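You operate a simulated robot arm through the tools that you are given. There is no shell and no other tool.

Carry out the task below with a simulated robot arm. There is one attempt and no reset: what you move stays moved.

TASK
Pump the oiler up to MAX and set its dial by the air card.
Fine: shut the red air valve first and open it again after pumping. Where these are worked on the way, their far stop is far enough and under half their travel is too little: red air valve.

Only the result counts: the job must be done as asked and must still hold three seconds after the hand-in. Knocking over, shifting, dropping, spilling or breaking anything else fails it.

THE ROBOT
A 7-joint arm with a three-finger gripper, fixed in place. Base frame: the origin is on the floor under the middle of its stand, x ahead of it, y to its left, z up; the work surface is at about z = 0.86. Lengths are in m, angles in rad, forces in N, time in s.
It reaches about 1.342 m from its shoulder. Its first joint turns from -2.897 to 2.897 rad. Payload 2.69 kg.
The tool frame sits at the grasp point between the pads (the TCP): z along the fingers, y along the line on which they close. The tips reach 0.03 m beyond it. The gripper opens to 0.128 m; its body begins 0.117 m behind the TCP.
Orientation is told as [roll, pitch, yaw] about the base's x, y, z axes, in that order, counted from this pose: with the fingers straight down and closing along the base's y, the tool's x points along the base's -x, its y along +y and its z along -z.

THE INTERFACE
- The arm moves only by the tool servo_tool. Its argument "increments" is one flat list of numbers, 7 for each row, row after row: the shift along the tool's x, y, z in m, then the turn, a rotation vector about the tool's x, y, z in rad, then the gripper command, from -1 (shut) to 1 (fully open), values between in proportion. In form: [tx, ty, tz, rx, ry, rz, grip, tx, ty, tz, rx, ry, rz, grip, ...]. A call has 1 to 20 rows; each row is the pose to reach, as a shift and turn from the pose commanded when the call began, along the tool's axes at that moment. A row lasts 0.2 s, in which the tool goes at most 0.05 m and 0.15 rad; a call with a longer step from one row to the next is refused whole, and so is a gripper value outside its range. A pose out of reach is approached as far as the arm can. The call stops where the force on the tool passes 40 N (or 10 N more than at its start, if that is more) or the arm is blocked; 0.2 s more then pass. Each finger travels about 0.127 m/s and halts on what it meets, pressing with about 41 N; the grip force reading is that of the motor and also rises with nothing between the fingers. The clock runs only during rows and for 0.2 s after the last one: add rows that repeat a pose to give the fingers time. The reply holds the time, the measured pose of the TCP, the force on the tool along the base axes, the opening and the grip force, in the units named above and with some noise, with the torque about the TCP (base axes, N m) and any sound that the robot's microphone picked up, and new pictures: "show" is both (left out), scene, wrist or none.
- Cameras (640 x 400 px; columns grow to the right, rows downward): "scene" is fixed at [0.4021, -0.6488, 1.8316]; the picture's right is [0.83, -0.56, 0.00], its down [-0.43, -0.64, -0.64] and it looks along [0.36, 0.53, -0.77] (base axes); focal length 304 px, centre (320, 200). "wrist" rides on the gripper at [0.058, 0.054, -0.131] in the tool frame; the picture's right is [-0.68, 0.74, 0.00], its down [-0.62, -0.57, -0.55] and it looks along [-0.40, -0.37, 0.84] (tool axes); focal length 234 px, centre (320, 200).
- slide_trunk(by): moves the trunk up (or, below 0, down) by that many m; the arm rides with it, the base frame stays. It gives what a move gives, with no picture.
- measure_at(camera, pixels): for up to 12 pixels [column, row] of the newest picture of that camera ("zoom" is the newest enlarged one), the place [x, y, z] in the base frame of the surface seen there, good to about 0.002 m. No time passes.
- inspect(camera, box): a new picture of the part [left, top, right, bottom] of that camera's present view, enlarged. No time passes.
- sign_off(): hands the job in; it is judged then, once.

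Open the gripper and draw the arm clear of the work before you hand the job in, unless the task says otherwise.

The tools are called after "Call:" by a JSON object that holds its "name" and its "arguments". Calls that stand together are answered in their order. servo_tool: Moves the arm, as the interface text tells. Its arguments: {"type":"object","properties":{"increments":{"type":"array","items":{"type":"number"}},"show":{"type":"string","enum":["both","scene","wrist","none"]}},"required":["increments"]} The other tools are called the same way: slide_trunk (by) moves the trunk up or down; measure_at (camera, pixels) gives the place of the surface under pixels of a picture; inspect (camera, box) takes an enlarged picture of a part of a camera's view; sign_off () hands the job in.

At the start:

```text
time: 0.0
tool_pos: [0.7451, 0.0985, 1.3912]
orientation: [0.0, 0.001, 0.001]
force: [-0.1, 0.7, 0.0]
wrist_torque: [0.03, 0.01, -0.01]
gripper_width: 0.1278
gripper_force: 0.0
trunk travel left (down, up): [-0.15, 0.2]
```

scene: 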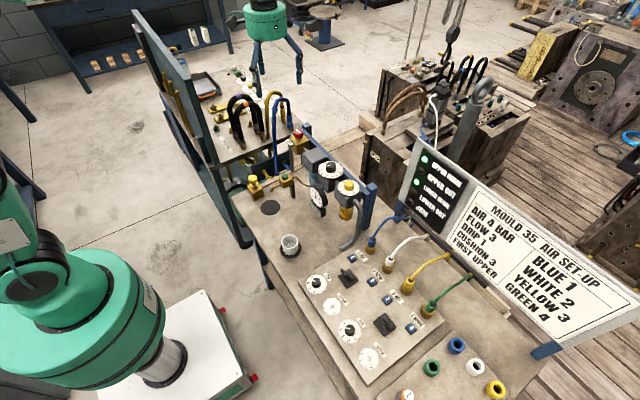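
wrist: 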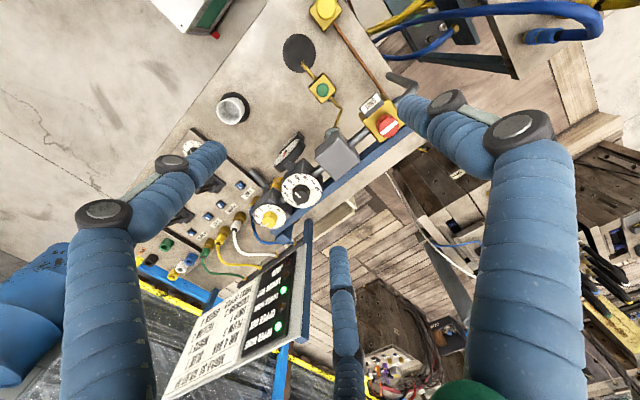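

The scene shows a bench with an air set-up card (about 540,250), dials around (330,170) and (347,187), and a cup at (290,243). I'll zoom in on these parts first.

Call:
{"name": "inspect", "arguments": {"camera": "scene", "box": [230, 120, 400, 260]}}

Call:
{"name": "inspect", "arguments": {"camera": "scene", "box": [390, 140, 640, 340]}}

Call:
{"name": "inspect", "arguments": {"camera": "wrist", "box": [220, 60, 440, 240]}}

```text
2.86 times, centred on (315, 190) of scene
```

zoom: 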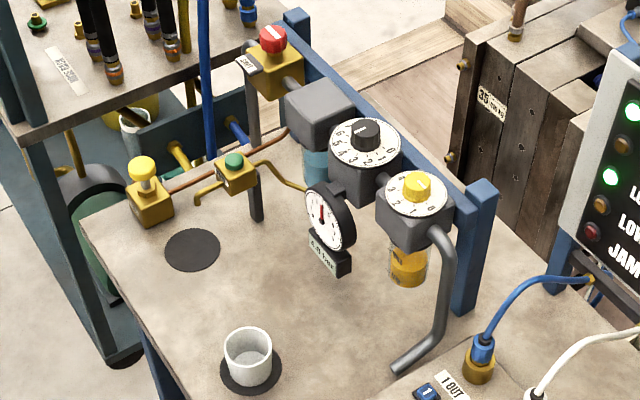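

```text
2.00 times, centred on (515, 240) of scene
```

zoom: 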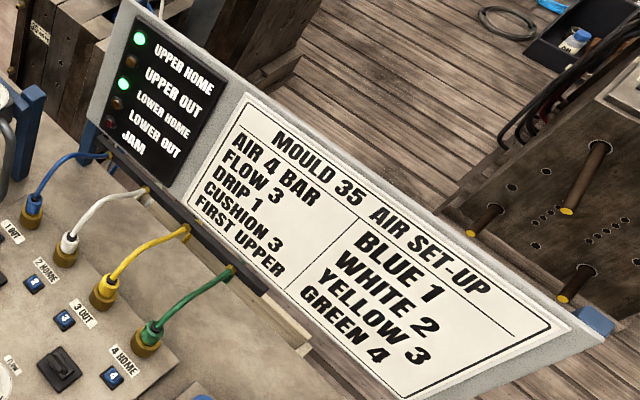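

```text
2.22 times, centred on (330, 150) of wrist
```

zoom: 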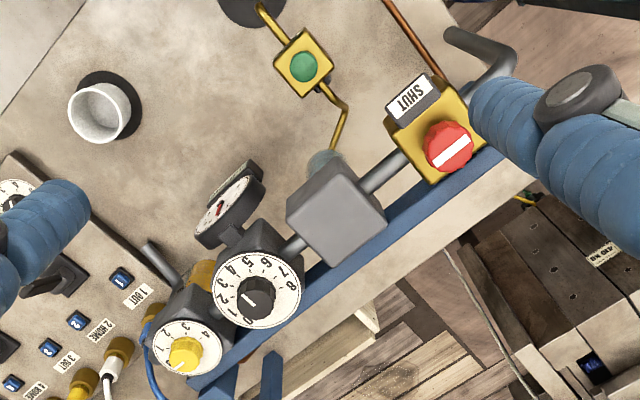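

The red valve has a SHUT tag, the yellow-knobbed bowl unit at (347,187) looks like the oiler, and the card reads "DRIP 1". I'll zoom in tighter on each part to find the pump and the markings.

Call:
{"name": "inspect", "arguments": {"camera": "scene", "box": [325, 170, 375, 230]}}

Call:
{"name": "inspect", "arguments": {"camera": "scene", "box": [235, 155, 315, 215]}}

Call:
{"name": "inspect", "arguments": {"camera": "scene", "box": [280, 120, 330, 155]}}

Call:
{"name": "inspect", "arguments": {"camera": "scene", "box": [300, 150, 370, 200]}}

Call:
{"name": "inspect", "arguments": {"camera": "wrist", "box": [240, 170, 330, 240]}}

Call:
{"name": "inspect", "arguments": {"camera": "wrist", "box": [270, 0, 420, 140]}}

```text
6.67 times, centred on (350, 200) of scene
```

zoom: 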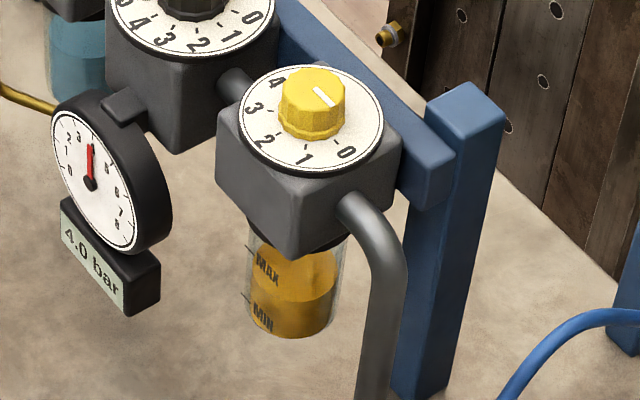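

```text
6.67 times, centred on (275, 185) of scene
```

zoom: 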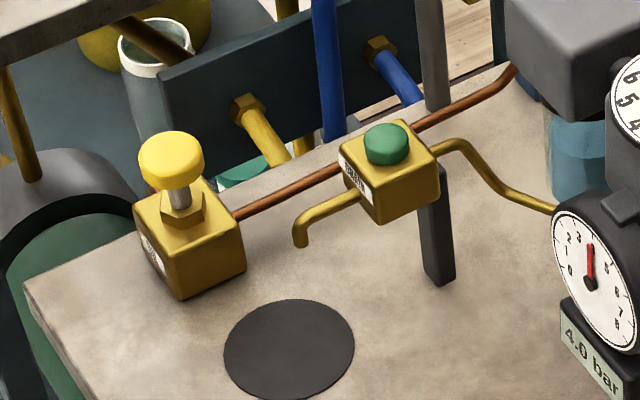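

```text
11.43 times, centred on (305, 138) of scene
```

zoom: 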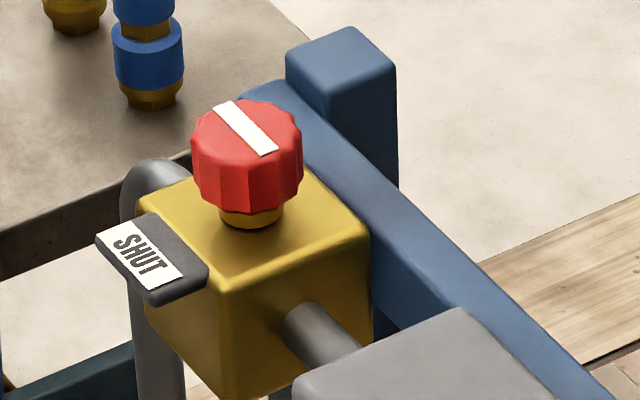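

```text
8.00 times, centred on (335, 175) of scene
```

zoom: 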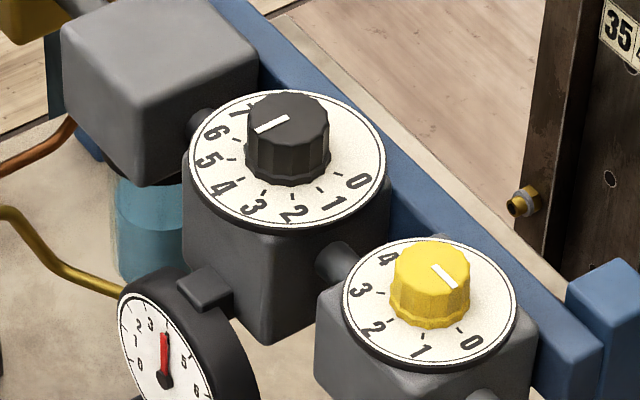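

```text
5.71 times, centred on (285, 205) of wrist
```

zoom: 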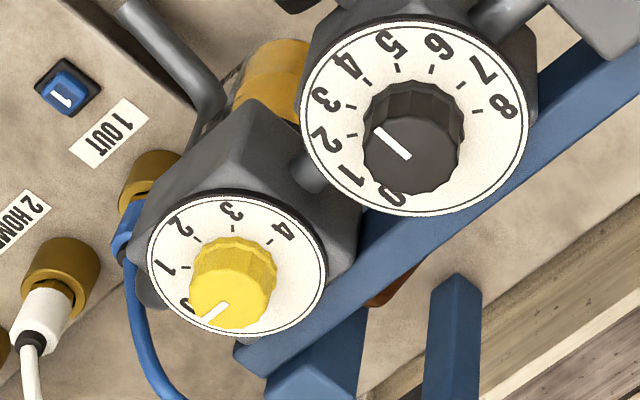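

```text
2.86 times, centred on (345, 70) of wrist
```

zoom: 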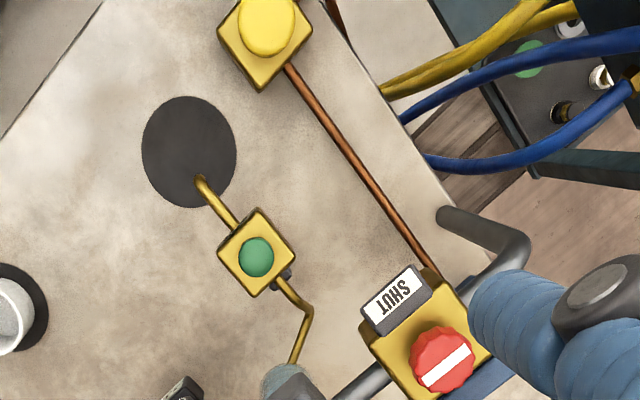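

The oiler's bowl shows oil between MIN and MAX, its dial points at 0, and the card wants DRIP 1. The yellow plunger at scene (256,180) has a copper pipe. I'll measure the main parts.

Call:
{"name": "measure_at", "arguments": {"camera": "scene", "pixels": [[257, 176], [256, 186], [253, 195], [283, 173], [301, 131], [295, 140], [311, 146], [348, 185], [340, 196], [355, 192], [331, 167], [270, 208]]}}

Call:
{"name": "measure_at", "arguments": {"camera": "wrist", "pixels": [[387, 126], [268, 217], [280, 203], [302, 190], [324, 8], [334, 58], [322, 90], [300, 196], [290, 147], [262, 205], [388, 122], [370, 104]]}}

Call:
{"name": "inspect", "arguments": {"camera": "scene", "box": [240, 165, 270, 190]}}

Call:
{"name": "inspect", "arguments": {"camera": "scene", "box": [335, 195, 365, 225]}}

```text
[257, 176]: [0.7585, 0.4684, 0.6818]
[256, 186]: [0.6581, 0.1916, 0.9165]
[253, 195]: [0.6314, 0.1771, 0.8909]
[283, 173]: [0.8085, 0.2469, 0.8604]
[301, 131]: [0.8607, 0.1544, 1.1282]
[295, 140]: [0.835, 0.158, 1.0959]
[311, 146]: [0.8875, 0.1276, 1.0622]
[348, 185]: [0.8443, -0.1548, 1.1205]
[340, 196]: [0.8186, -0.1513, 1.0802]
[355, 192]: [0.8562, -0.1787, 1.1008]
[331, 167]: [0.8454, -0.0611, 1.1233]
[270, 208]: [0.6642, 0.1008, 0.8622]
```

```text
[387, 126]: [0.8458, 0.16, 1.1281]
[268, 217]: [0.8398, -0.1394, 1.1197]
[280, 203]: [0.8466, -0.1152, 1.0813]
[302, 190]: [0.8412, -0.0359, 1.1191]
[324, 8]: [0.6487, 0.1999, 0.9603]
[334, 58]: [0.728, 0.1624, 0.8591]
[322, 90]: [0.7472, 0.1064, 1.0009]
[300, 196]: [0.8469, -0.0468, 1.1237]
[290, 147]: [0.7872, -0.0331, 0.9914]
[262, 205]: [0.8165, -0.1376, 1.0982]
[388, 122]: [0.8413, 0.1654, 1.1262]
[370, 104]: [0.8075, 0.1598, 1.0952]
```

```text
16.00 times, centred on (255, 178) of scene
```

zoom: 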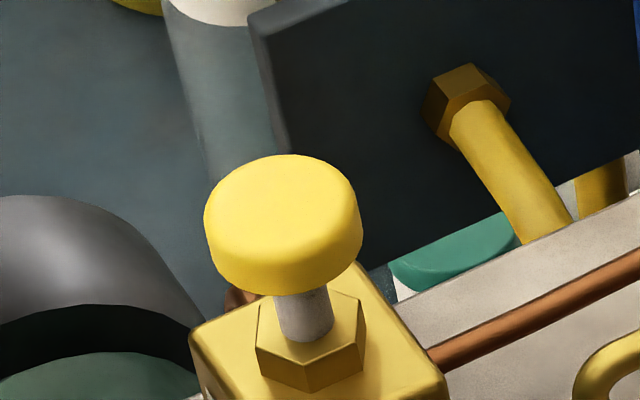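

```text
13.33 times, centred on (350, 210) of scene
```

zoom: 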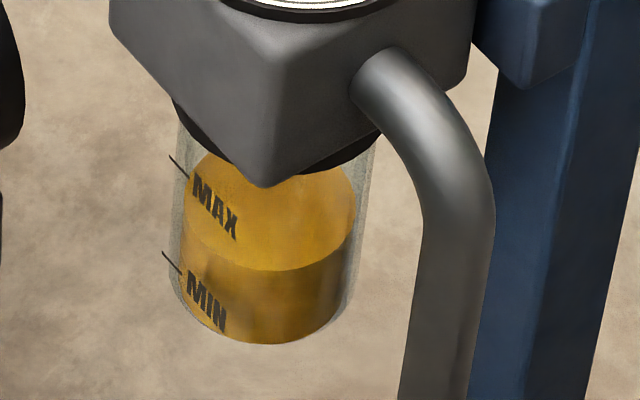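

I need precise knob centres and heights, so I'll zoom the wrist view on the red valve and measure on that picture.

Call:
{"name": "inspect", "arguments": {"camera": "wrist", "box": [355, 90, 415, 145]}}

```text
7.27 times, centred on (385, 118) of wrist
```

zoom: 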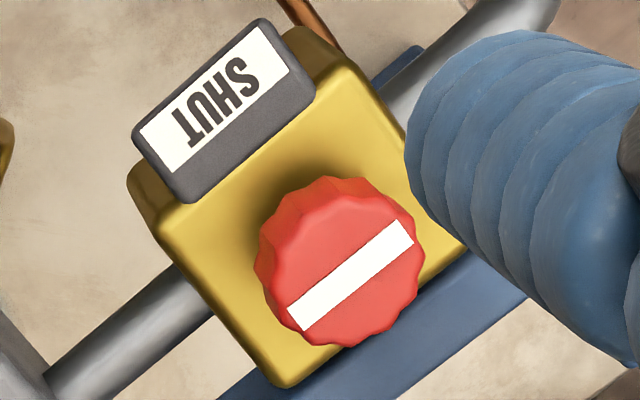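

Call:
{"name": "measure_at", "arguments": {"camera": "zoom", "pixels": [[350, 277], [300, 315], [405, 235], [285, 300], [420, 260], [340, 195], [360, 338], [180, 220], [280, 350], [230, 200], [400, 300], [250, 330]]}}

Call:
{"name": "inspect", "arguments": {"camera": "wrist", "box": [245, 190, 300, 240]}}

```text
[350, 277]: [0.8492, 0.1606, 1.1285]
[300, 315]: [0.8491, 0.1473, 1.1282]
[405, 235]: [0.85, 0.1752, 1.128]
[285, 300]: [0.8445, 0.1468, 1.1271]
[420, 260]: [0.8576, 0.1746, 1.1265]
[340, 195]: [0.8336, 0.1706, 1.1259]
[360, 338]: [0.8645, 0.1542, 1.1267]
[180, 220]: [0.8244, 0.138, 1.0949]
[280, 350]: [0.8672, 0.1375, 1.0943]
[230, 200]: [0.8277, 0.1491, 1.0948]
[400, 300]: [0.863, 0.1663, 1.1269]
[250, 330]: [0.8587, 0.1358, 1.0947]
```

```text
8.00 times, centred on (272, 215) of wrist
```

zoom: 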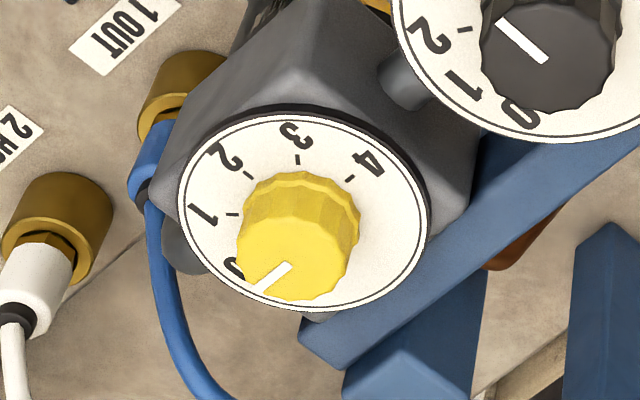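

The valve handle is centred near (0.849, 0.161), top at z 1.128, radius about 0.017. Now I measure the oiler dial's ticks and knob on the latest zoom.

Call:
{"name": "measure_at", "arguments": {"camera": "zoom", "pixels": [[232, 214], [249, 175], [297, 159], [350, 178], [295, 250], [288, 267], [258, 288], [340, 262], [244, 235], [325, 292], [200, 212], [425, 215]]}}

Call:
{"name": "inspect", "arguments": {"camera": "scene", "box": [330, 170, 370, 205]}}

```text
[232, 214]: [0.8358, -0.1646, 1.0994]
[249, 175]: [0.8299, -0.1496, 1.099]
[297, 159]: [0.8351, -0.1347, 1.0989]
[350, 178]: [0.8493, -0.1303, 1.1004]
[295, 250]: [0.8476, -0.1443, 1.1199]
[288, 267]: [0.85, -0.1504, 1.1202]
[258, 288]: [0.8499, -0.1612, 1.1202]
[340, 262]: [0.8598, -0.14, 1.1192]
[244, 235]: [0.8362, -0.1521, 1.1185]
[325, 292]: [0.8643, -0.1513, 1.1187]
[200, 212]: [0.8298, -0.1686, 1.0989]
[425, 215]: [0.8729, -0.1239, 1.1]
```

```text
11.43 times, centred on (350, 188) of scene
```

zoom: 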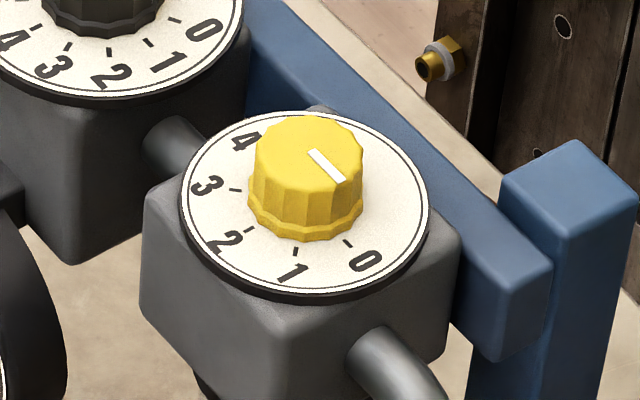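

The dial is 45° per unit: 0 points along -y and 1 halfway toward -x, so a 45° clockwise turn is needed. I'll check obstacles near the work, such as the hoses, plate, card and gauge.

Call:
{"name": "measure_at", "arguments": {"camera": "scene", "pixels": [[277, 105], [276, 140], [289, 125], [245, 100], [270, 95], [213, 170], [135, 15], [200, 130], [305, 130], [412, 145], [408, 220], [372, 190]]}}

Call:
{"name": "measure_at", "arguments": {"camera": "wrist", "pixels": [[490, 12], [560, 8], [440, 20], [400, 45], [400, 85], [340, 160], [320, 165], [308, 235], [300, 265], [210, 370], [360, 140], [290, 150]]}}

Call:
{"name": "inspect", "arguments": {"camera": "scene", "box": [180, 70, 340, 210]}}

```text
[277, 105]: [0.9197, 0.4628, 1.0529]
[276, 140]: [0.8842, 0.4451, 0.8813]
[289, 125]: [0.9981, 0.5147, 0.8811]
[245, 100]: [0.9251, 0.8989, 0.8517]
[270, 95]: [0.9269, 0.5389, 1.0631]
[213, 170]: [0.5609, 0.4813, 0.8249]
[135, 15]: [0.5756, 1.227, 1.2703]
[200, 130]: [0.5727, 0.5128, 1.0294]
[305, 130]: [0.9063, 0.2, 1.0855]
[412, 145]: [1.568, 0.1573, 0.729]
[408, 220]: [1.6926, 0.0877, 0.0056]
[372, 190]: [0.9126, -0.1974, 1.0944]
```

```text
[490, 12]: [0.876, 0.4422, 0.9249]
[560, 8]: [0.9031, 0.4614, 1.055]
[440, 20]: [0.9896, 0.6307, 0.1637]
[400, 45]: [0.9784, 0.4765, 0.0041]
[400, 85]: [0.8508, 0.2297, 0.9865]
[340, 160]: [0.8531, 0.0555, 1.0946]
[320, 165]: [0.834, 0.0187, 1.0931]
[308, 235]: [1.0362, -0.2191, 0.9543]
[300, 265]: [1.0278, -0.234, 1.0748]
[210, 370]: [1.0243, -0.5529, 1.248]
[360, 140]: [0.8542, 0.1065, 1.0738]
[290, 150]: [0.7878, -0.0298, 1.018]
```

```text
2.86 times, centred on (260, 140) of scene
```

zoom: 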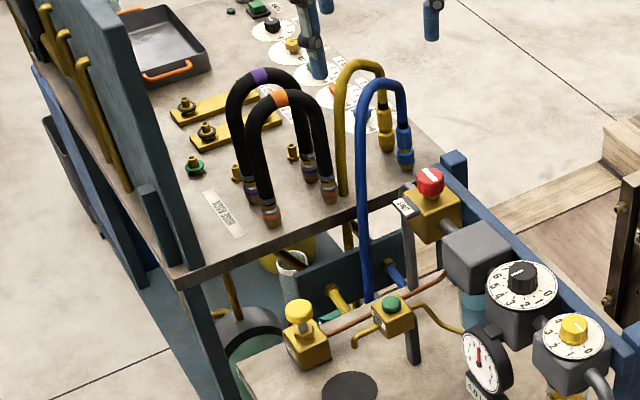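

Nothing blocks the valve from above. I'll move above the red valve (tool Δx -0.104, Δy +0.062, Δz +0.13) and shut the fingers in free air to see how the three fingers close.

Call:
{"name": "servo_tool", "arguments": {"increments": [-0.02, 0.012, 0.02, 0, 0, 0, 1, -0.045, 0.027, 0.045, 0, 0, 0, 0, -0.07, 0.042, 0.075, 0, 0, 0, -0.5, -0.09, 0.055, 0.105, 0, 0, 0, -1, -0.104, 0.0625, 0.125, 0, 0, 0, -1, -0.104, 0.0625, 0.13, 0, 0, 0, -1, -0.104, 0.0625, 0.13, 0, 0, 0, -1], "show": "both"}}

```text
time: 1.6
tool_pos: [0.8507, 0.1604, 1.2607]
orientation: [0.0, 0.0, 0.0]
force: [-0.5, -0.1, -0.4]
wrist_torque: [0.0, -0.02, 0.04]
gripper_width: 0.0021
gripper_force: 31.5
trunk travel left (down, up): [-0.15, 0.2]
```

scene: 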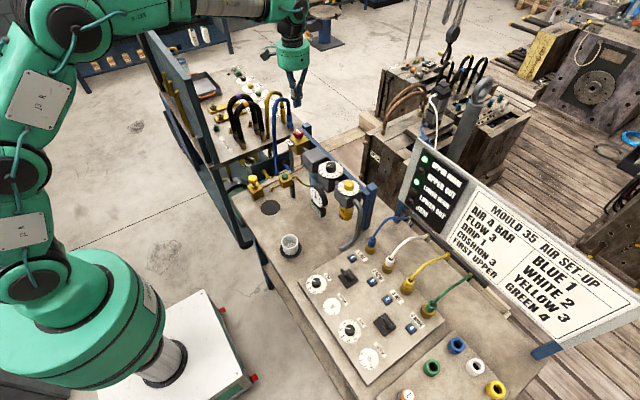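
wrist: 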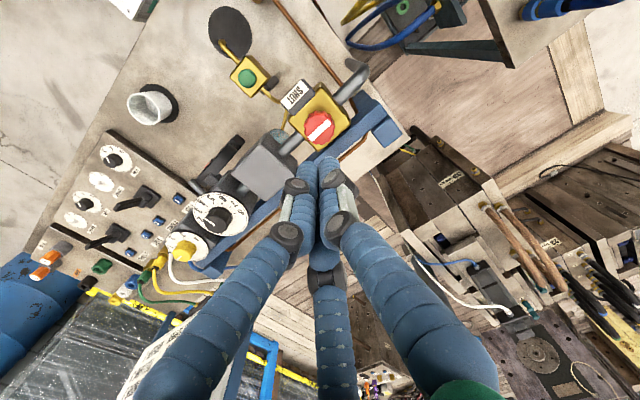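

The fingers close centrically at three points, with the tips meeting near (320,165); the valve appears at (320,127). I'll zoom and measure the valve again from here.

Call:
{"name": "inspect", "arguments": {"camera": "wrist", "box": [275, 75, 365, 165]}}

```text
4.44 times, centred on (320, 120) of wrist
```

zoom: 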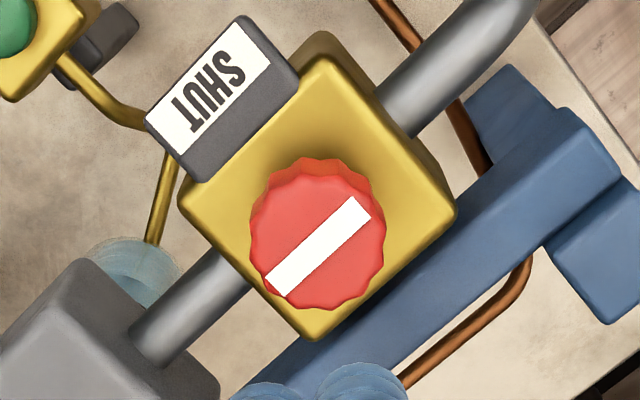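

Call:
{"name": "measure_at", "arguments": {"camera": "zoom", "pixels": [[319, 246], [254, 250], [384, 240], [320, 178], [320, 307], [275, 285], [362, 205], [200, 185], [440, 205], [325, 70], [310, 330], [290, 80]]}}

```text
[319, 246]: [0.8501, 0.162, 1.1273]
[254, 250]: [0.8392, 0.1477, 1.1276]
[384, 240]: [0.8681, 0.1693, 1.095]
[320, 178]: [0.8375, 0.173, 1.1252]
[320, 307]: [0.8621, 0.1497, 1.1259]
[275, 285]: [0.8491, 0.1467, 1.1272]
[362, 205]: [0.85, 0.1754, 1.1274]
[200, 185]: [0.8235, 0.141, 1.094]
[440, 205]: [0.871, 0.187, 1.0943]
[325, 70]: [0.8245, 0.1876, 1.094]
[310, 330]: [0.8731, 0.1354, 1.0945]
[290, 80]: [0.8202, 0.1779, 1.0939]
```

The handle's centre is (0.850, 0.161), top 1.128, with its block top at 1.095. I'll open partway and descend so the tips surround the handle just above the block.

Call:
{"name": "servo_tool", "arguments": {"increments": [0, 0, 0, 0, 0, 0, 0.3, 0, 0, 0.02, 0, 0, 0, 0.3, 0, 0, 0.06, 0, 0, 0, 0.3, 0, 0, 0.095, 0, 0, 0, 0.3, -0.001, 0, 0.115, 0, 0, 0, 0.3, -0.001, 0, 0.125, 0, 0, 0, 0.3, -0.001, 0, 0.132, 0, 0, 0, 0.3, -0.001, 0, 0.132, 0, 0, 0, 0.3], "show": "both"}}

```text
time: 3.4
tool_pos: [0.8513, 0.1607, 1.1294]
orientation: [0.0, 0.002, 0.0]
force: [-0.2, 0.6, 0.0]
wrist_torque: [-0.01, 0.01, 0.01]
gripper_width: 0.0832
gripper_force: 0.1
trunk travel left (down, up): [-0.15, 0.2]
```

scene: 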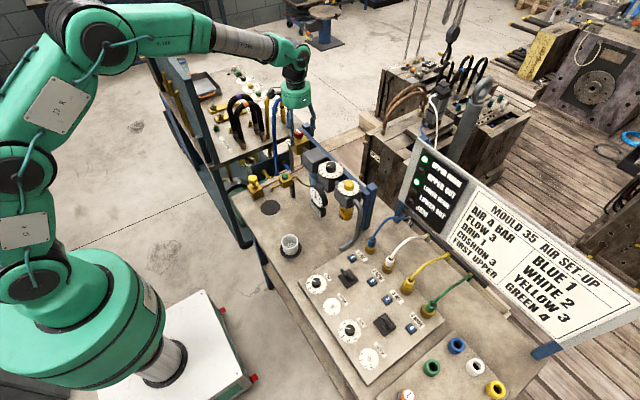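
wrist: 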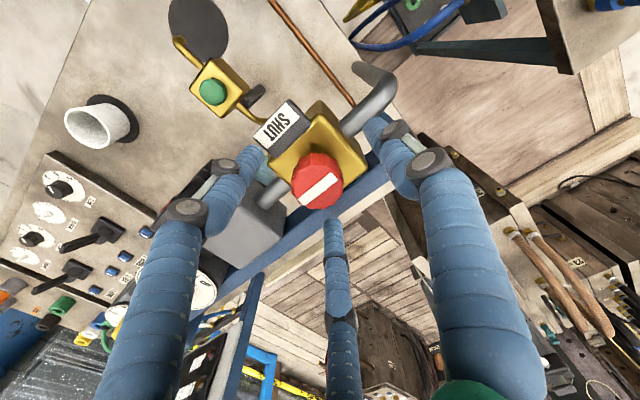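

The fingers are around the handle with no contact (force near 0). I close on it.

Call:
{"name": "servo_tool", "arguments": {"increments": [0, 0, 0, 0, 0, 0, -0.3, 0, 0, 0, 0, 0, 0, -0.6, 0, 0, 0, 0, 0, 0, -1, 0, 0, 0, 0, 0, 0, -1], "show": "wrist"}}

```text
time: 4.4
tool_pos: [0.8506, 0.1605, 1.1308]
orientation: [0.002, 0.002, 0.0]
force: [-13.9, -8.3, -1.4]
wrist_torque: [-0.51, 0.68, -0.07]
gripper_width: 0.0338
gripper_force: 45.2
trunk travel left (down, up): [-0.15, 0.2]
```

wrist: 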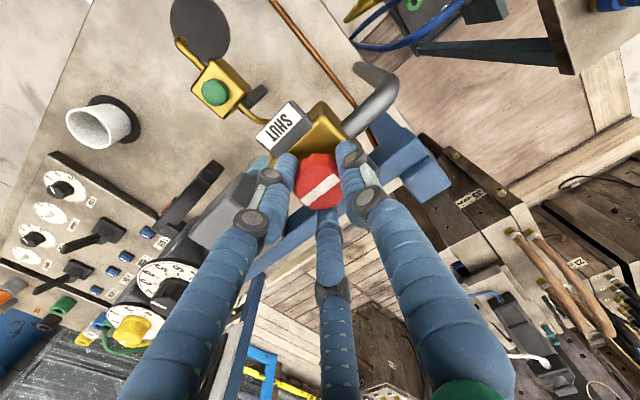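

Gripped at 0.034 m width. I'll turn clockwise (positive about tool z) by 0.8 rad, easing slightly toward -x to unload the side force.

Call:
{"name": "servo_tool", "arguments": {"increments": [0.0008, -0.0005, 0, 0, 0, 0.08, -1, 0.0008, -0.0005, 0, 0, 0, 0.18, -1, 0.0008, -0.0005, 0, 0, 0, 0.28, -1, 0.0008, -0.0005, 0, 0, 0, 0.38, -1, 0.0008, -0.0005, 0, 0, 0, 0.48, -1, 0.0008, -0.0005, 0, 0, 0, 0.58, -1, 0.0008, -0.0005, 0, 0, 0, 0.68, -1, 0.0008, -0.0005, 0, 0, 0, 0.78, -1], "show": "wrist"}}

```text
time: 6.2
tool_pos: [0.8504, 0.1612, 1.1295]
orientation: [-0.001, 0.0, -0.782]
force: [-5.8, -5.0, -1.5]
wrist_torque: [-0.3, 0.13, 0.0]
gripper_width: 0.034
gripper_force: 44.7
trunk travel left (down, up): [-0.15, 0.2]
```

wrist: 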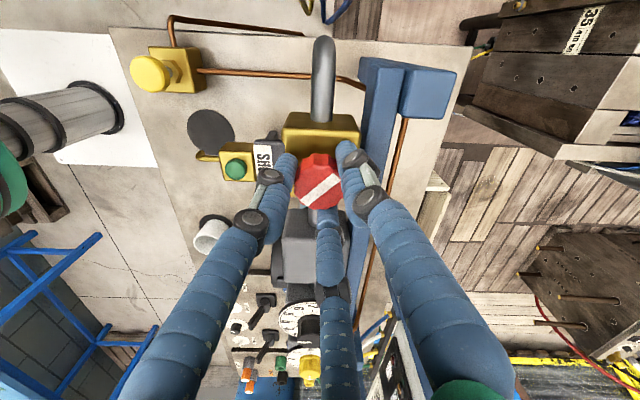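

The handle's white bar stays fixed relative to the fingers, so it is turning freely (torque 0). I continue another 0.79 rad.

Call:
{"name": "servo_tool", "arguments": {"increments": [0, 0, 0, 0, 0, 0.1, -1, 0, 0, 0, 0, 0, 0.2, -1, 0, 0, 0, 0, 0, 0.3, -1, 0, 0, 0, 0, 0, 0.4, -1, 0, 0, 0, 0, 0, 0.5, -1, 0, 0, 0, 0, 0, 0.6, -1, 0, 0, 0, 0, 0, 0.7, -1, 0, 0, 0, 0, 0, 0.79, -1], "show": "both"}}

```text
time: 8.0
tool_pos: [0.8494, 0.1603, 1.1301]
orientation: [0.0, 0.001, -1.572]
force: [-1.1, -6.9, 4.7]
wrist_torque: [-0.42, 0.31, 0.0]
gripper_width: 0.0338
gripper_force: 44.9
trunk travel left (down, up): [-0.15, 0.2]
```

scene: 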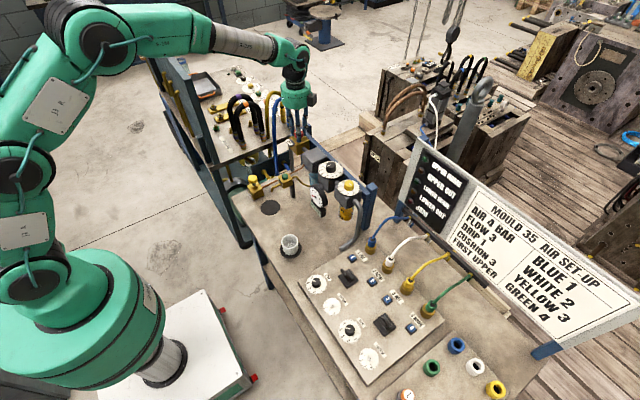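
wrist: 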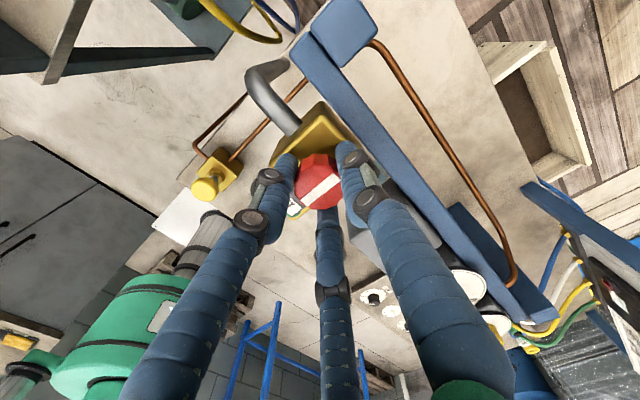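

The card's lamps have gone dark, which suggests the air is off now. I'll check the lamps, the gauge and the oiler.

Call:
{"name": "inspect", "arguments": {"camera": "scene", "box": [300, 170, 370, 225]}}

Call:
{"name": "inspect", "arguments": {"camera": "scene", "box": [270, 110, 330, 160]}}

```text
7.27 times, centred on (335, 198) of scene
```

zoom: 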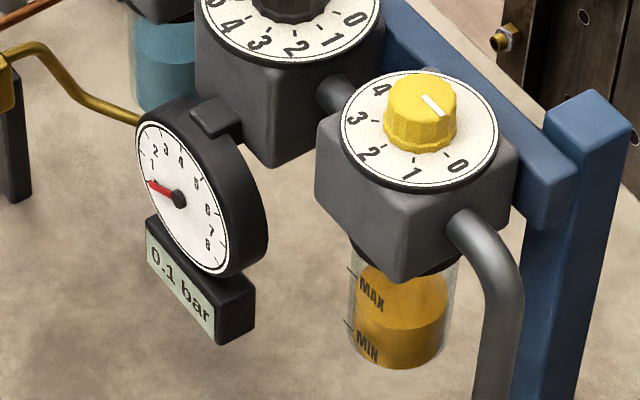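

```text
8.00 times, centred on (300, 135) of scene
```

zoom: 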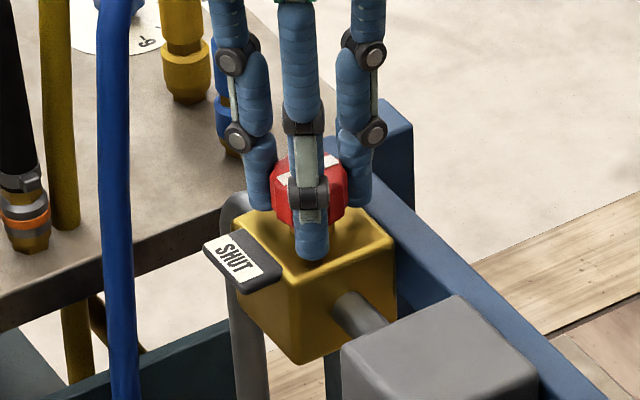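

The gauge has fallen to 0.1 bar, so clockwise shuts it. I'll nudge a little further to make sure the stop has been reached.

Call:
{"name": "servo_tool", "arguments": {"increments": [0, 0, 0, 0, 0, 0.05, -1, 0, 0, 0, 0, 0, 0.1, -1, 0, 0, 0, 0, 0, 0.14, -1], "show": "wrist"}}

```text
time: 8.8
tool_pos: [0.8503, 0.16, 1.1299]
orientation: [-0.002, 0.0, -1.71]
force: [-2.0, -5.9, 4.6]
wrist_torque: [-0.02, 0.01, 0.5]
gripper_width: 0.0342
gripper_force: 45.2
trunk travel left (down, up): [-0.15, 0.2]
```

wrist: 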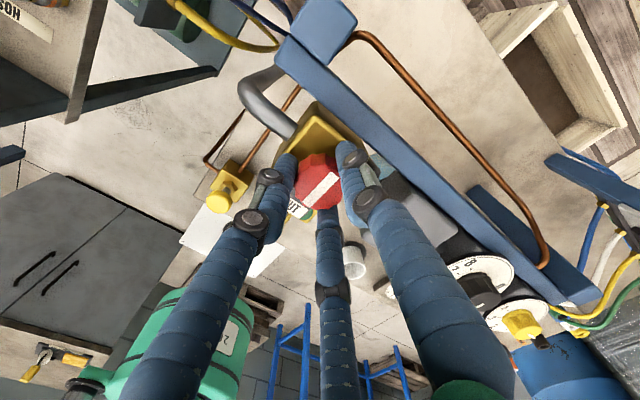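

The torque about z rose to 0.5 N m with the fingers starting to slip, so the valve is at its shut stop. I release, rise straight up, and turn back to yaw 0.

Call:
{"name": "servo_tool", "arguments": {"increments": [0, 0, 0, 0, 0, -0.06, -0.5, 0, 0, 0, 0, 0, -0.06, 0.3, 0, 0, 0, 0, 0, -0.06, 0.3, 0, 0, -0.03, 0, 0, -0.06, 0.3, 0, 0, -0.07, 0, 0, -0.06, 0.3, 0, 0, -0.11, 0, 0, -0.2, 0.3, 0, 0, -0.13, 0, 0, -0.34, 0, 0, 0, -0.13, 0, 0, -0.48, -0.5, 0, 0, -0.13, 0, 0, -0.62, -1, 0, 0, -0.13, 0, 0, -0.76, -1, 0, 0, -0.13, 0, 0, -0.9, -1, 0, 0, -0.13, 0, 0, -1.04, -1, 0, 0, -0.13, 0, 0, -1.18, -1, 0, 0, -0.13, 0, 0, -1.32, -1, 0, 0, -0.13, 0, 0, -1.46, -1, 0, 0, -0.13, 0, 0, -1.6, -1, 0, 0, -0.13, 0, 0, -1.71, -1], "show": "both"}}

```text
time: 12.4
tool_pos: [0.8512, 0.1598, 1.2595]
orientation: [-0.001, 0.0, 0.002]
force: [-0.1, 0.0, 0.2]
wrist_torque: [-0.02, 0.02, 0.01]
gripper_width: 0.0022
gripper_force: 31.4
trunk travel left (down, up): [-0.15, 0.2]
```

scene: 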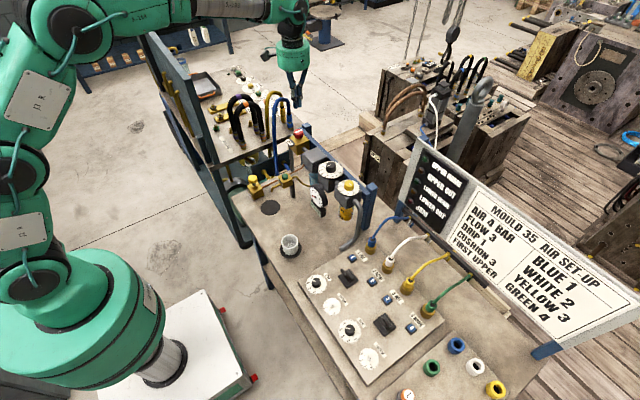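
wrist: 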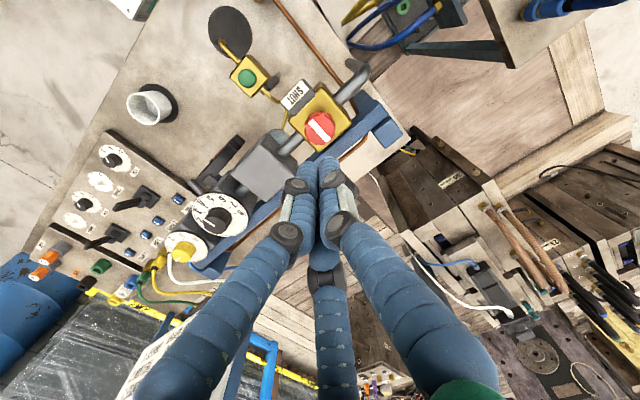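

The handle's bar now points at the SHUT tag. I move over to above the yellow plunger at about (0.645, 0.197), keeping z around 1.2.

Call:
{"name": "servo_tool", "arguments": {"increments": [0.04, 0.007, 0, 0, 0, 0, -1, 0.08, 0.014, 0, 0, 0, 0, -1, 0.12, 0.021, 0, 0, 0, 0, -1, 0.16, 0.028, 0.01, 0, 0, 0, -1, 0.19, 0.034, 0.04, 0, 0, 0, -1, 0.204, 0.037, 0.07, 0, 0, 0, -1, 0.204, 0.037, 0.09, 0, 0, 0, -1], "show": "both"}}

Call:
{"name": "inspect", "arguments": {"camera": "wrist", "box": [260, 70, 400, 180]}}

Call:
{"name": "inspect", "arguments": {"camera": "scene", "box": [235, 110, 375, 225]}}

```text
time: 14.0
tool_pos: [0.646, 0.198, 1.1686]
orientation: [0.0, 0.001, 0.001]
force: [-0.4, 0.4, 0.5]
wrist_torque: [-0.02, 0.0, 0.04]
gripper_width: 0.0021
gripper_force: 31.3
trunk travel left (down, up): [-0.15, 0.2]
```

scene: 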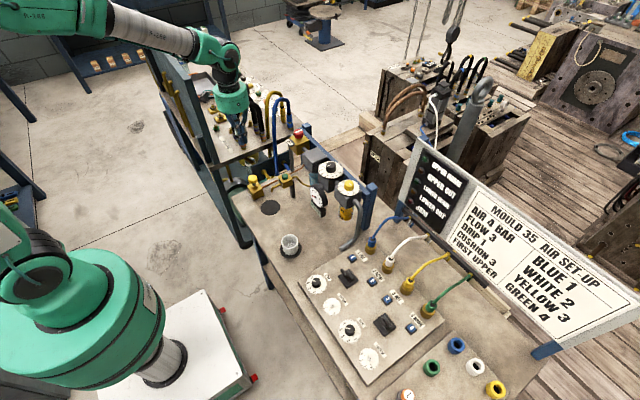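
wrist: 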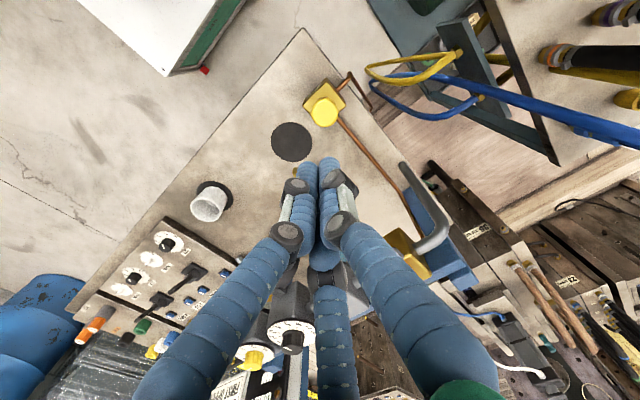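

```text
3.64 times, centred on (330, 125) of wrist
```

zoom: 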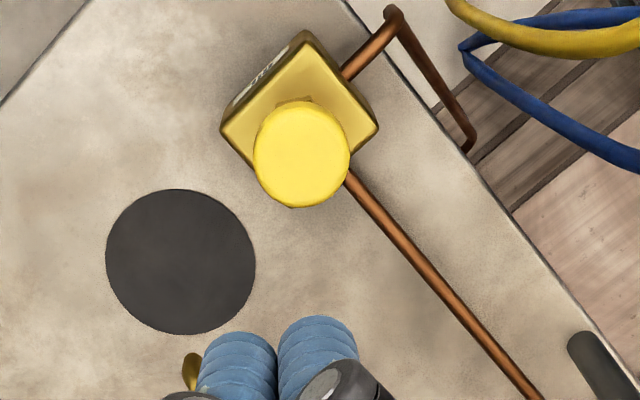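

```text
3.48 times, centred on (305, 168) of scene
```

zoom: 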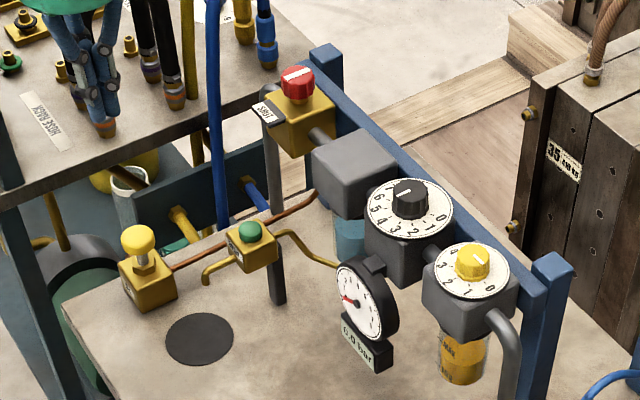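

The gauge reads 0.0 bar and the valve is shut. Now I measure the plunger in the wrist view around (325,112).

Call:
{"name": "inspect", "arguments": {"camera": "wrist", "box": [295, 75, 360, 135]}}

Call:
{"name": "inspect", "arguments": {"camera": "scene", "box": [244, 180, 264, 200]}}

Call:
{"name": "measure_at", "arguments": {"camera": "wrist", "pixels": [[325, 112], [312, 112], [337, 112], [325, 100], [325, 124], [306, 104], [325, 82], [343, 100], [330, 95]]}}

```text
6.67 times, centred on (328, 105) of wrist
```

zoom: 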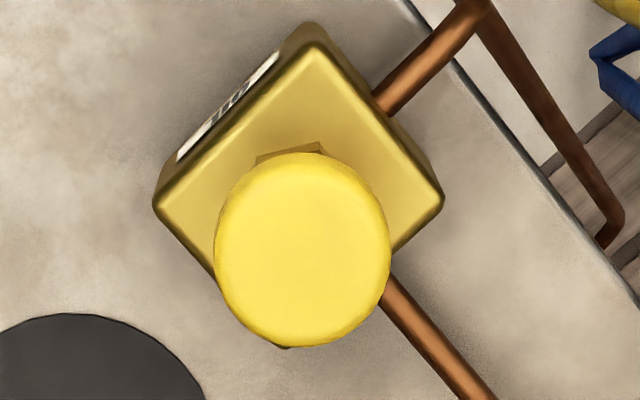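

```text
16.00 times, centred on (254, 190) of scene
```

zoom: 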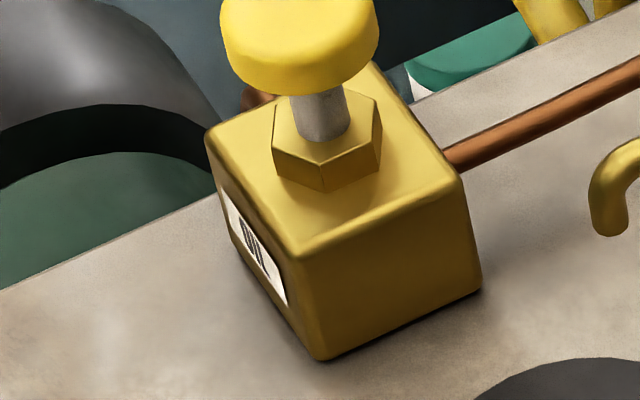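

```text
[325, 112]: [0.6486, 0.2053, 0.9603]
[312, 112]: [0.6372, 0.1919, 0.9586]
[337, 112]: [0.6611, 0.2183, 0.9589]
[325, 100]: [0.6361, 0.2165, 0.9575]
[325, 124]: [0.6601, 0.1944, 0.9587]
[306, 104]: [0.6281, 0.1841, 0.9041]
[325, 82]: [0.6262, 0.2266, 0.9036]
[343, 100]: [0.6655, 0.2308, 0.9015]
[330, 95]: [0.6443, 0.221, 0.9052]
```

The plunger cap is centred at (0.6485, 0.2055), top z 0.960. I'll descend with shut fingers so the tips stop just above it.

Call:
{"name": "servo_tool", "arguments": {"increments": [-0.0025, 0.0075, 0.04, 0, 0, 0, -1, -0.0025, 0.0075, 0.08, 0, 0, 0, -1, -0.0025, 0.0075, 0.12, 0, 0, 0, -1, -0.0025, 0.0075, 0.15, 0, 0, 0, -1, -0.0025, 0.0075, 0.168, 0, 0, 0, -1, -0.0025, 0.0075, 0.168, 0, 0, 0, -1], "show": "both"}}

Call:
{"name": "inspect", "arguments": {"camera": "scene", "box": [225, 140, 285, 200]}}

Call:
{"name": "inspect", "arguments": {"camera": "scene", "box": [335, 190, 365, 225]}}

```text
time: 15.4
tool_pos: [0.6484, 0.2048, 1.0015]
orientation: [0.001, 0.001, -0.001]
force: [-0.8, -0.7, -0.4]
wrist_torque: [-0.01, 0.03, 0.03]
gripper_width: 0.002
gripper_force: 30.9
trunk travel left (down, up): [-0.15, 0.2]
```

scene: 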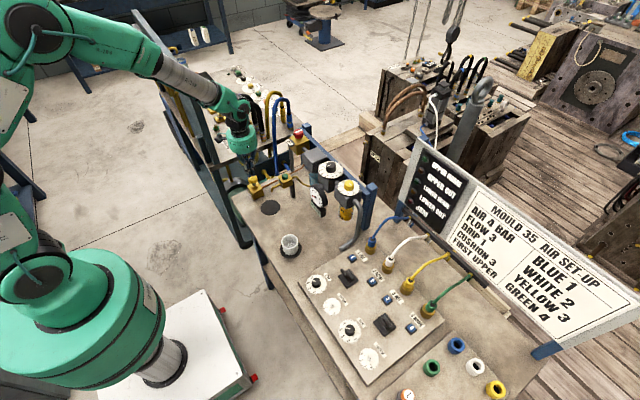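
wrist: 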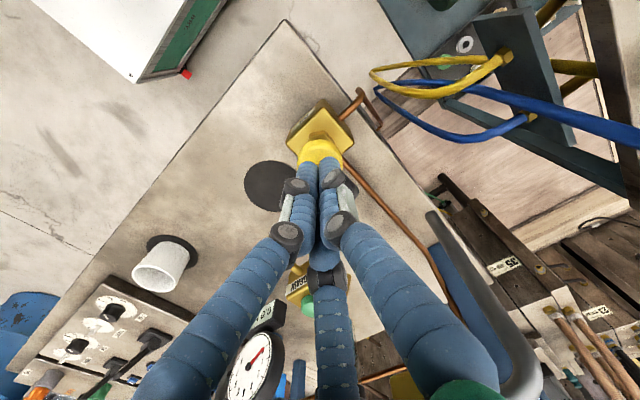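

```text
6.67 times, centred on (255, 170) of scene
```

zoom: 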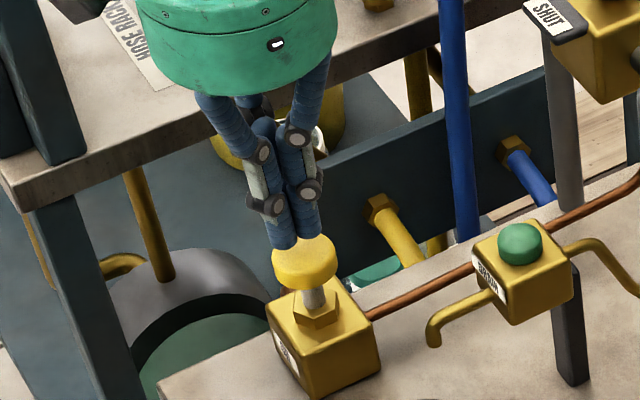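

```text
11.43 times, centred on (350, 208) of scene
```

zoom: 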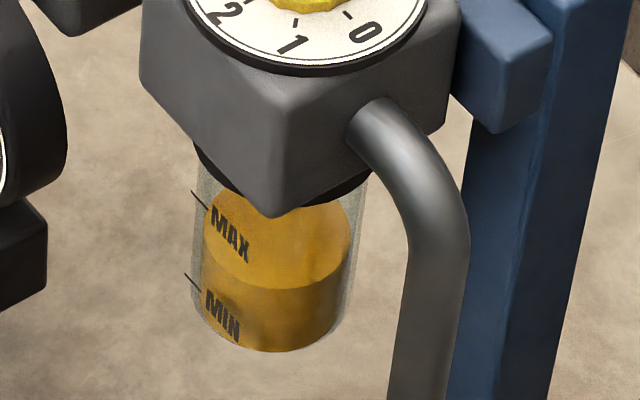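

The shut tips sit just above the cap, and the oil level is about 60% of the way between MIN and MAX. I push down gently in small steps.

Call:
{"name": "servo_tool", "arguments": {"increments": [0, 0, 0.006, 0, 0, 0, -1, 0, 0, 0.012, 0, 0, 0, -1, 0, 0, 0.018, 0, 0, 0, -1, 0, 0, 0.024, 0, 0, 0, -1], "show": "scene"}}

Call:
{"name": "inspect", "arguments": {"camera": "scene", "box": [225, 140, 285, 200]}}

Call:
{"name": "inspect", "arguments": {"camera": "scene", "box": [335, 190, 365, 225]}}

```text
time: 16.4
tool_pos: [0.6489, 0.2046, 0.9775]
orientation: [0.001, 0.0, -0.001]
force: [0.0, -1.3, 4.2]
wrist_torque: [-0.05, -0.01, -0.02]
gripper_width: 0.0022
gripper_force: 31.9
trunk travel left (down, up): [-0.15, 0.2]
```

scene: 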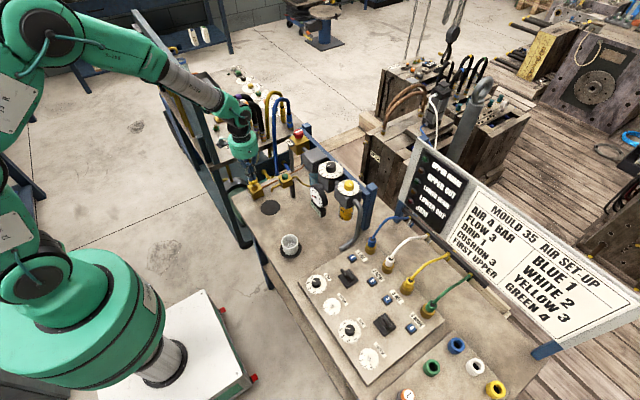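

```text
6.67 times, centred on (255, 170) of scene
```

zoom: 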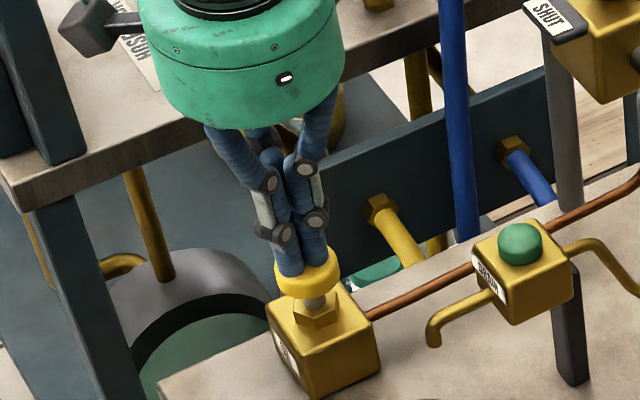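

```text
11.43 times, centred on (350, 208) of scene
```

zoom: 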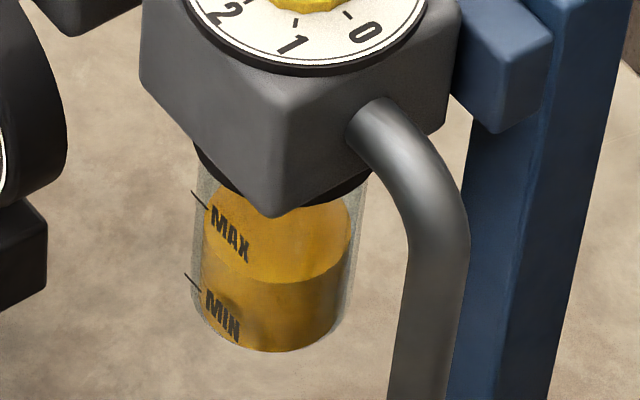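

The cap depresses at about 4 N and the oil edge moved up slightly (290 to 282). I continue the stroke toward its bottom.

Call:
{"name": "servo_tool", "arguments": {"increments": [0, 0, 0.005, 0, 0, 0, -1, 0, 0, 0.01, 0, 0, 0, -1, 0, 0, 0.014, 0, 0, 0, -1, 0, 0, 0.014, 0, 0, 0, -1], "show": "scene"}}

Call:
{"name": "inspect", "arguments": {"camera": "scene", "box": [225, 140, 285, 200]}}

Call:
{"name": "inspect", "arguments": {"camera": "scene", "box": [335, 190, 365, 225]}}

```text
time: 17.4
tool_pos: [0.6487, 0.205, 0.9636]
orientation: [0.0, -0.004, -0.001]
force: [-2.0, 1.7, 9.6]
wrist_torque: [0.02, 0.05, -0.02]
gripper_width: 0.0058
gripper_force: 31.6
trunk travel left (down, up): [-0.15, 0.2]
```

scene: 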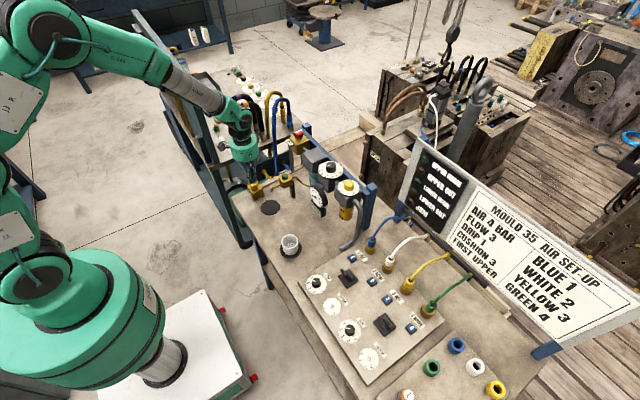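

```text
6.67 times, centred on (255, 170) of scene
```

zoom: 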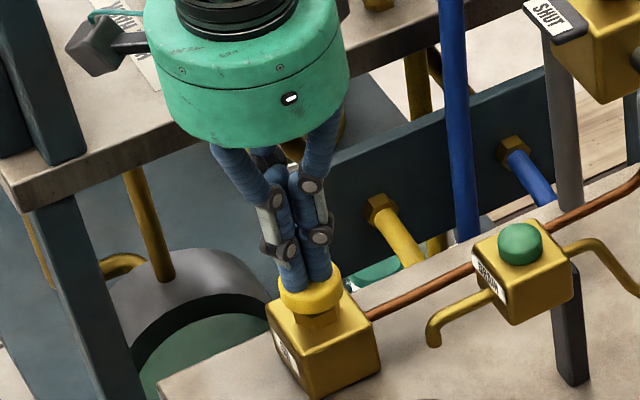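

```text
11.43 times, centred on (350, 208) of scene
```

zoom: 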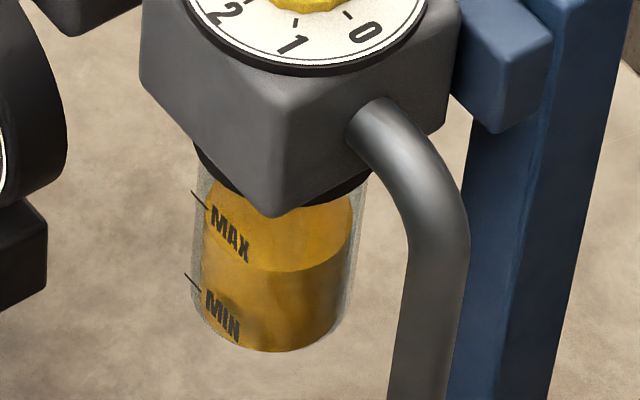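

The cap is almost down on its nut and the oil edge is now at about 272 in the zoom. I'll measure the heights of the MAX/MIN marks and the oil's surface edge.

Call:
{"name": "measure_at", "arguments": {"camera": "zoom", "pixels": [[204, 203], [194, 193], [218, 217], [230, 235], [244, 248], [188, 279], [198, 289], [222, 312], [277, 240], [277, 268], [277, 276], [277, 340]]}}

Call:
{"name": "inspect", "arguments": {"camera": "scene", "box": [338, 200, 362, 224]}}

```text
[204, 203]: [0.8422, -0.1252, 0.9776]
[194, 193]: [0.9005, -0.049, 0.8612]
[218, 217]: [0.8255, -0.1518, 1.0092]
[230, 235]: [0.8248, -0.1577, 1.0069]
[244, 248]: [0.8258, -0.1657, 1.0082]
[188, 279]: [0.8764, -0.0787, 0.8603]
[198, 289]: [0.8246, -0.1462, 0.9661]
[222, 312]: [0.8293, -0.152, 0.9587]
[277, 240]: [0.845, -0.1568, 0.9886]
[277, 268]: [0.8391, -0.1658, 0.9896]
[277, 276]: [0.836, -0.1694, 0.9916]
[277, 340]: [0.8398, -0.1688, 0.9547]
```

```text
16.00 times, centred on (350, 212) of scene
```

zoom: 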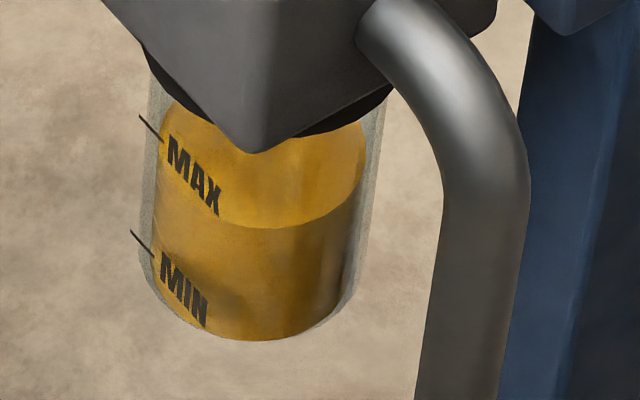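

MAX is at about z 1.0075, MIN about 0.966, and the oil surface is at about 0.989, so roughly two more strokes are needed. I'll press to the very bottom and then let the plunger up.

Call:
{"name": "servo_tool", "arguments": {"increments": [0, 0, 0.003, 0, 0, 0, -1, 0, 0, 0.006, 0, 0, 0, -1, 0, 0, 0.006, 0, 0, 0, -1], "show": "scene"}}

Call:
{"name": "inspect", "arguments": {"camera": "scene", "box": [338, 200, 362, 224]}}

Call:
{"name": "measure_at", "arguments": {"camera": "zoom", "pixels": [[265, 190], [265, 200], [300, 190], [230, 200], [320, 170], [250, 170], [180, 155], [195, 175], [210, 195], [172, 275], [185, 290], [200, 308]]}}

```text
time: 18.0
tool_pos: [0.6499, 0.2056, 0.9633]
orientation: [0.002, -0.006, -0.001]
force: [-1.0, -0.1, 16.5]
wrist_torque: [-0.09, 0.08, -0.05]
gripper_width: 0.0061
gripper_force: 31.4
trunk travel left (down, up): [-0.15, 0.2]
stopped in row 2: the force on the tool passed its limit at 44 N (the readings are from after the stop); the commanded pose is now the measured one
```

scene: 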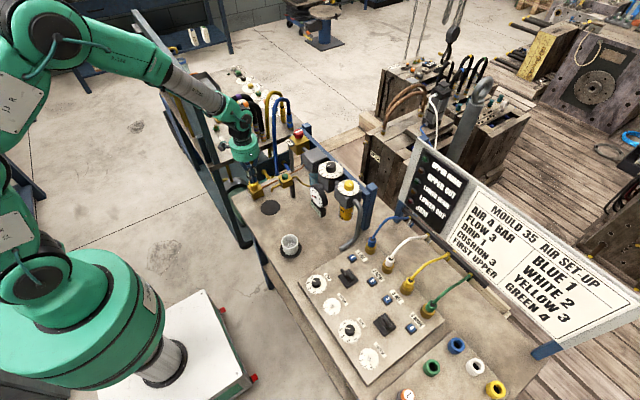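

```text
16.00 times, centred on (350, 212) of scene
```

zoom: 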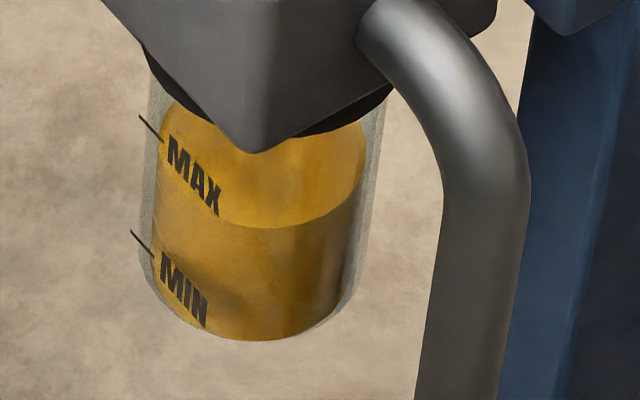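

```text
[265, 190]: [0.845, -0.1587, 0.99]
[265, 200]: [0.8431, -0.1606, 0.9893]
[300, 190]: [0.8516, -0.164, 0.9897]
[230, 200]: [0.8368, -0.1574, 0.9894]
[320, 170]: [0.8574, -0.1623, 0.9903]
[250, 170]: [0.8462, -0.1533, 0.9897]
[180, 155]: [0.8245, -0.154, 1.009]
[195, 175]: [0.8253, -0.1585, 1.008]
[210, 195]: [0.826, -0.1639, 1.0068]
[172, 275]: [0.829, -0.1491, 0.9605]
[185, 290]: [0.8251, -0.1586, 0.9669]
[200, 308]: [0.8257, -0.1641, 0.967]
```

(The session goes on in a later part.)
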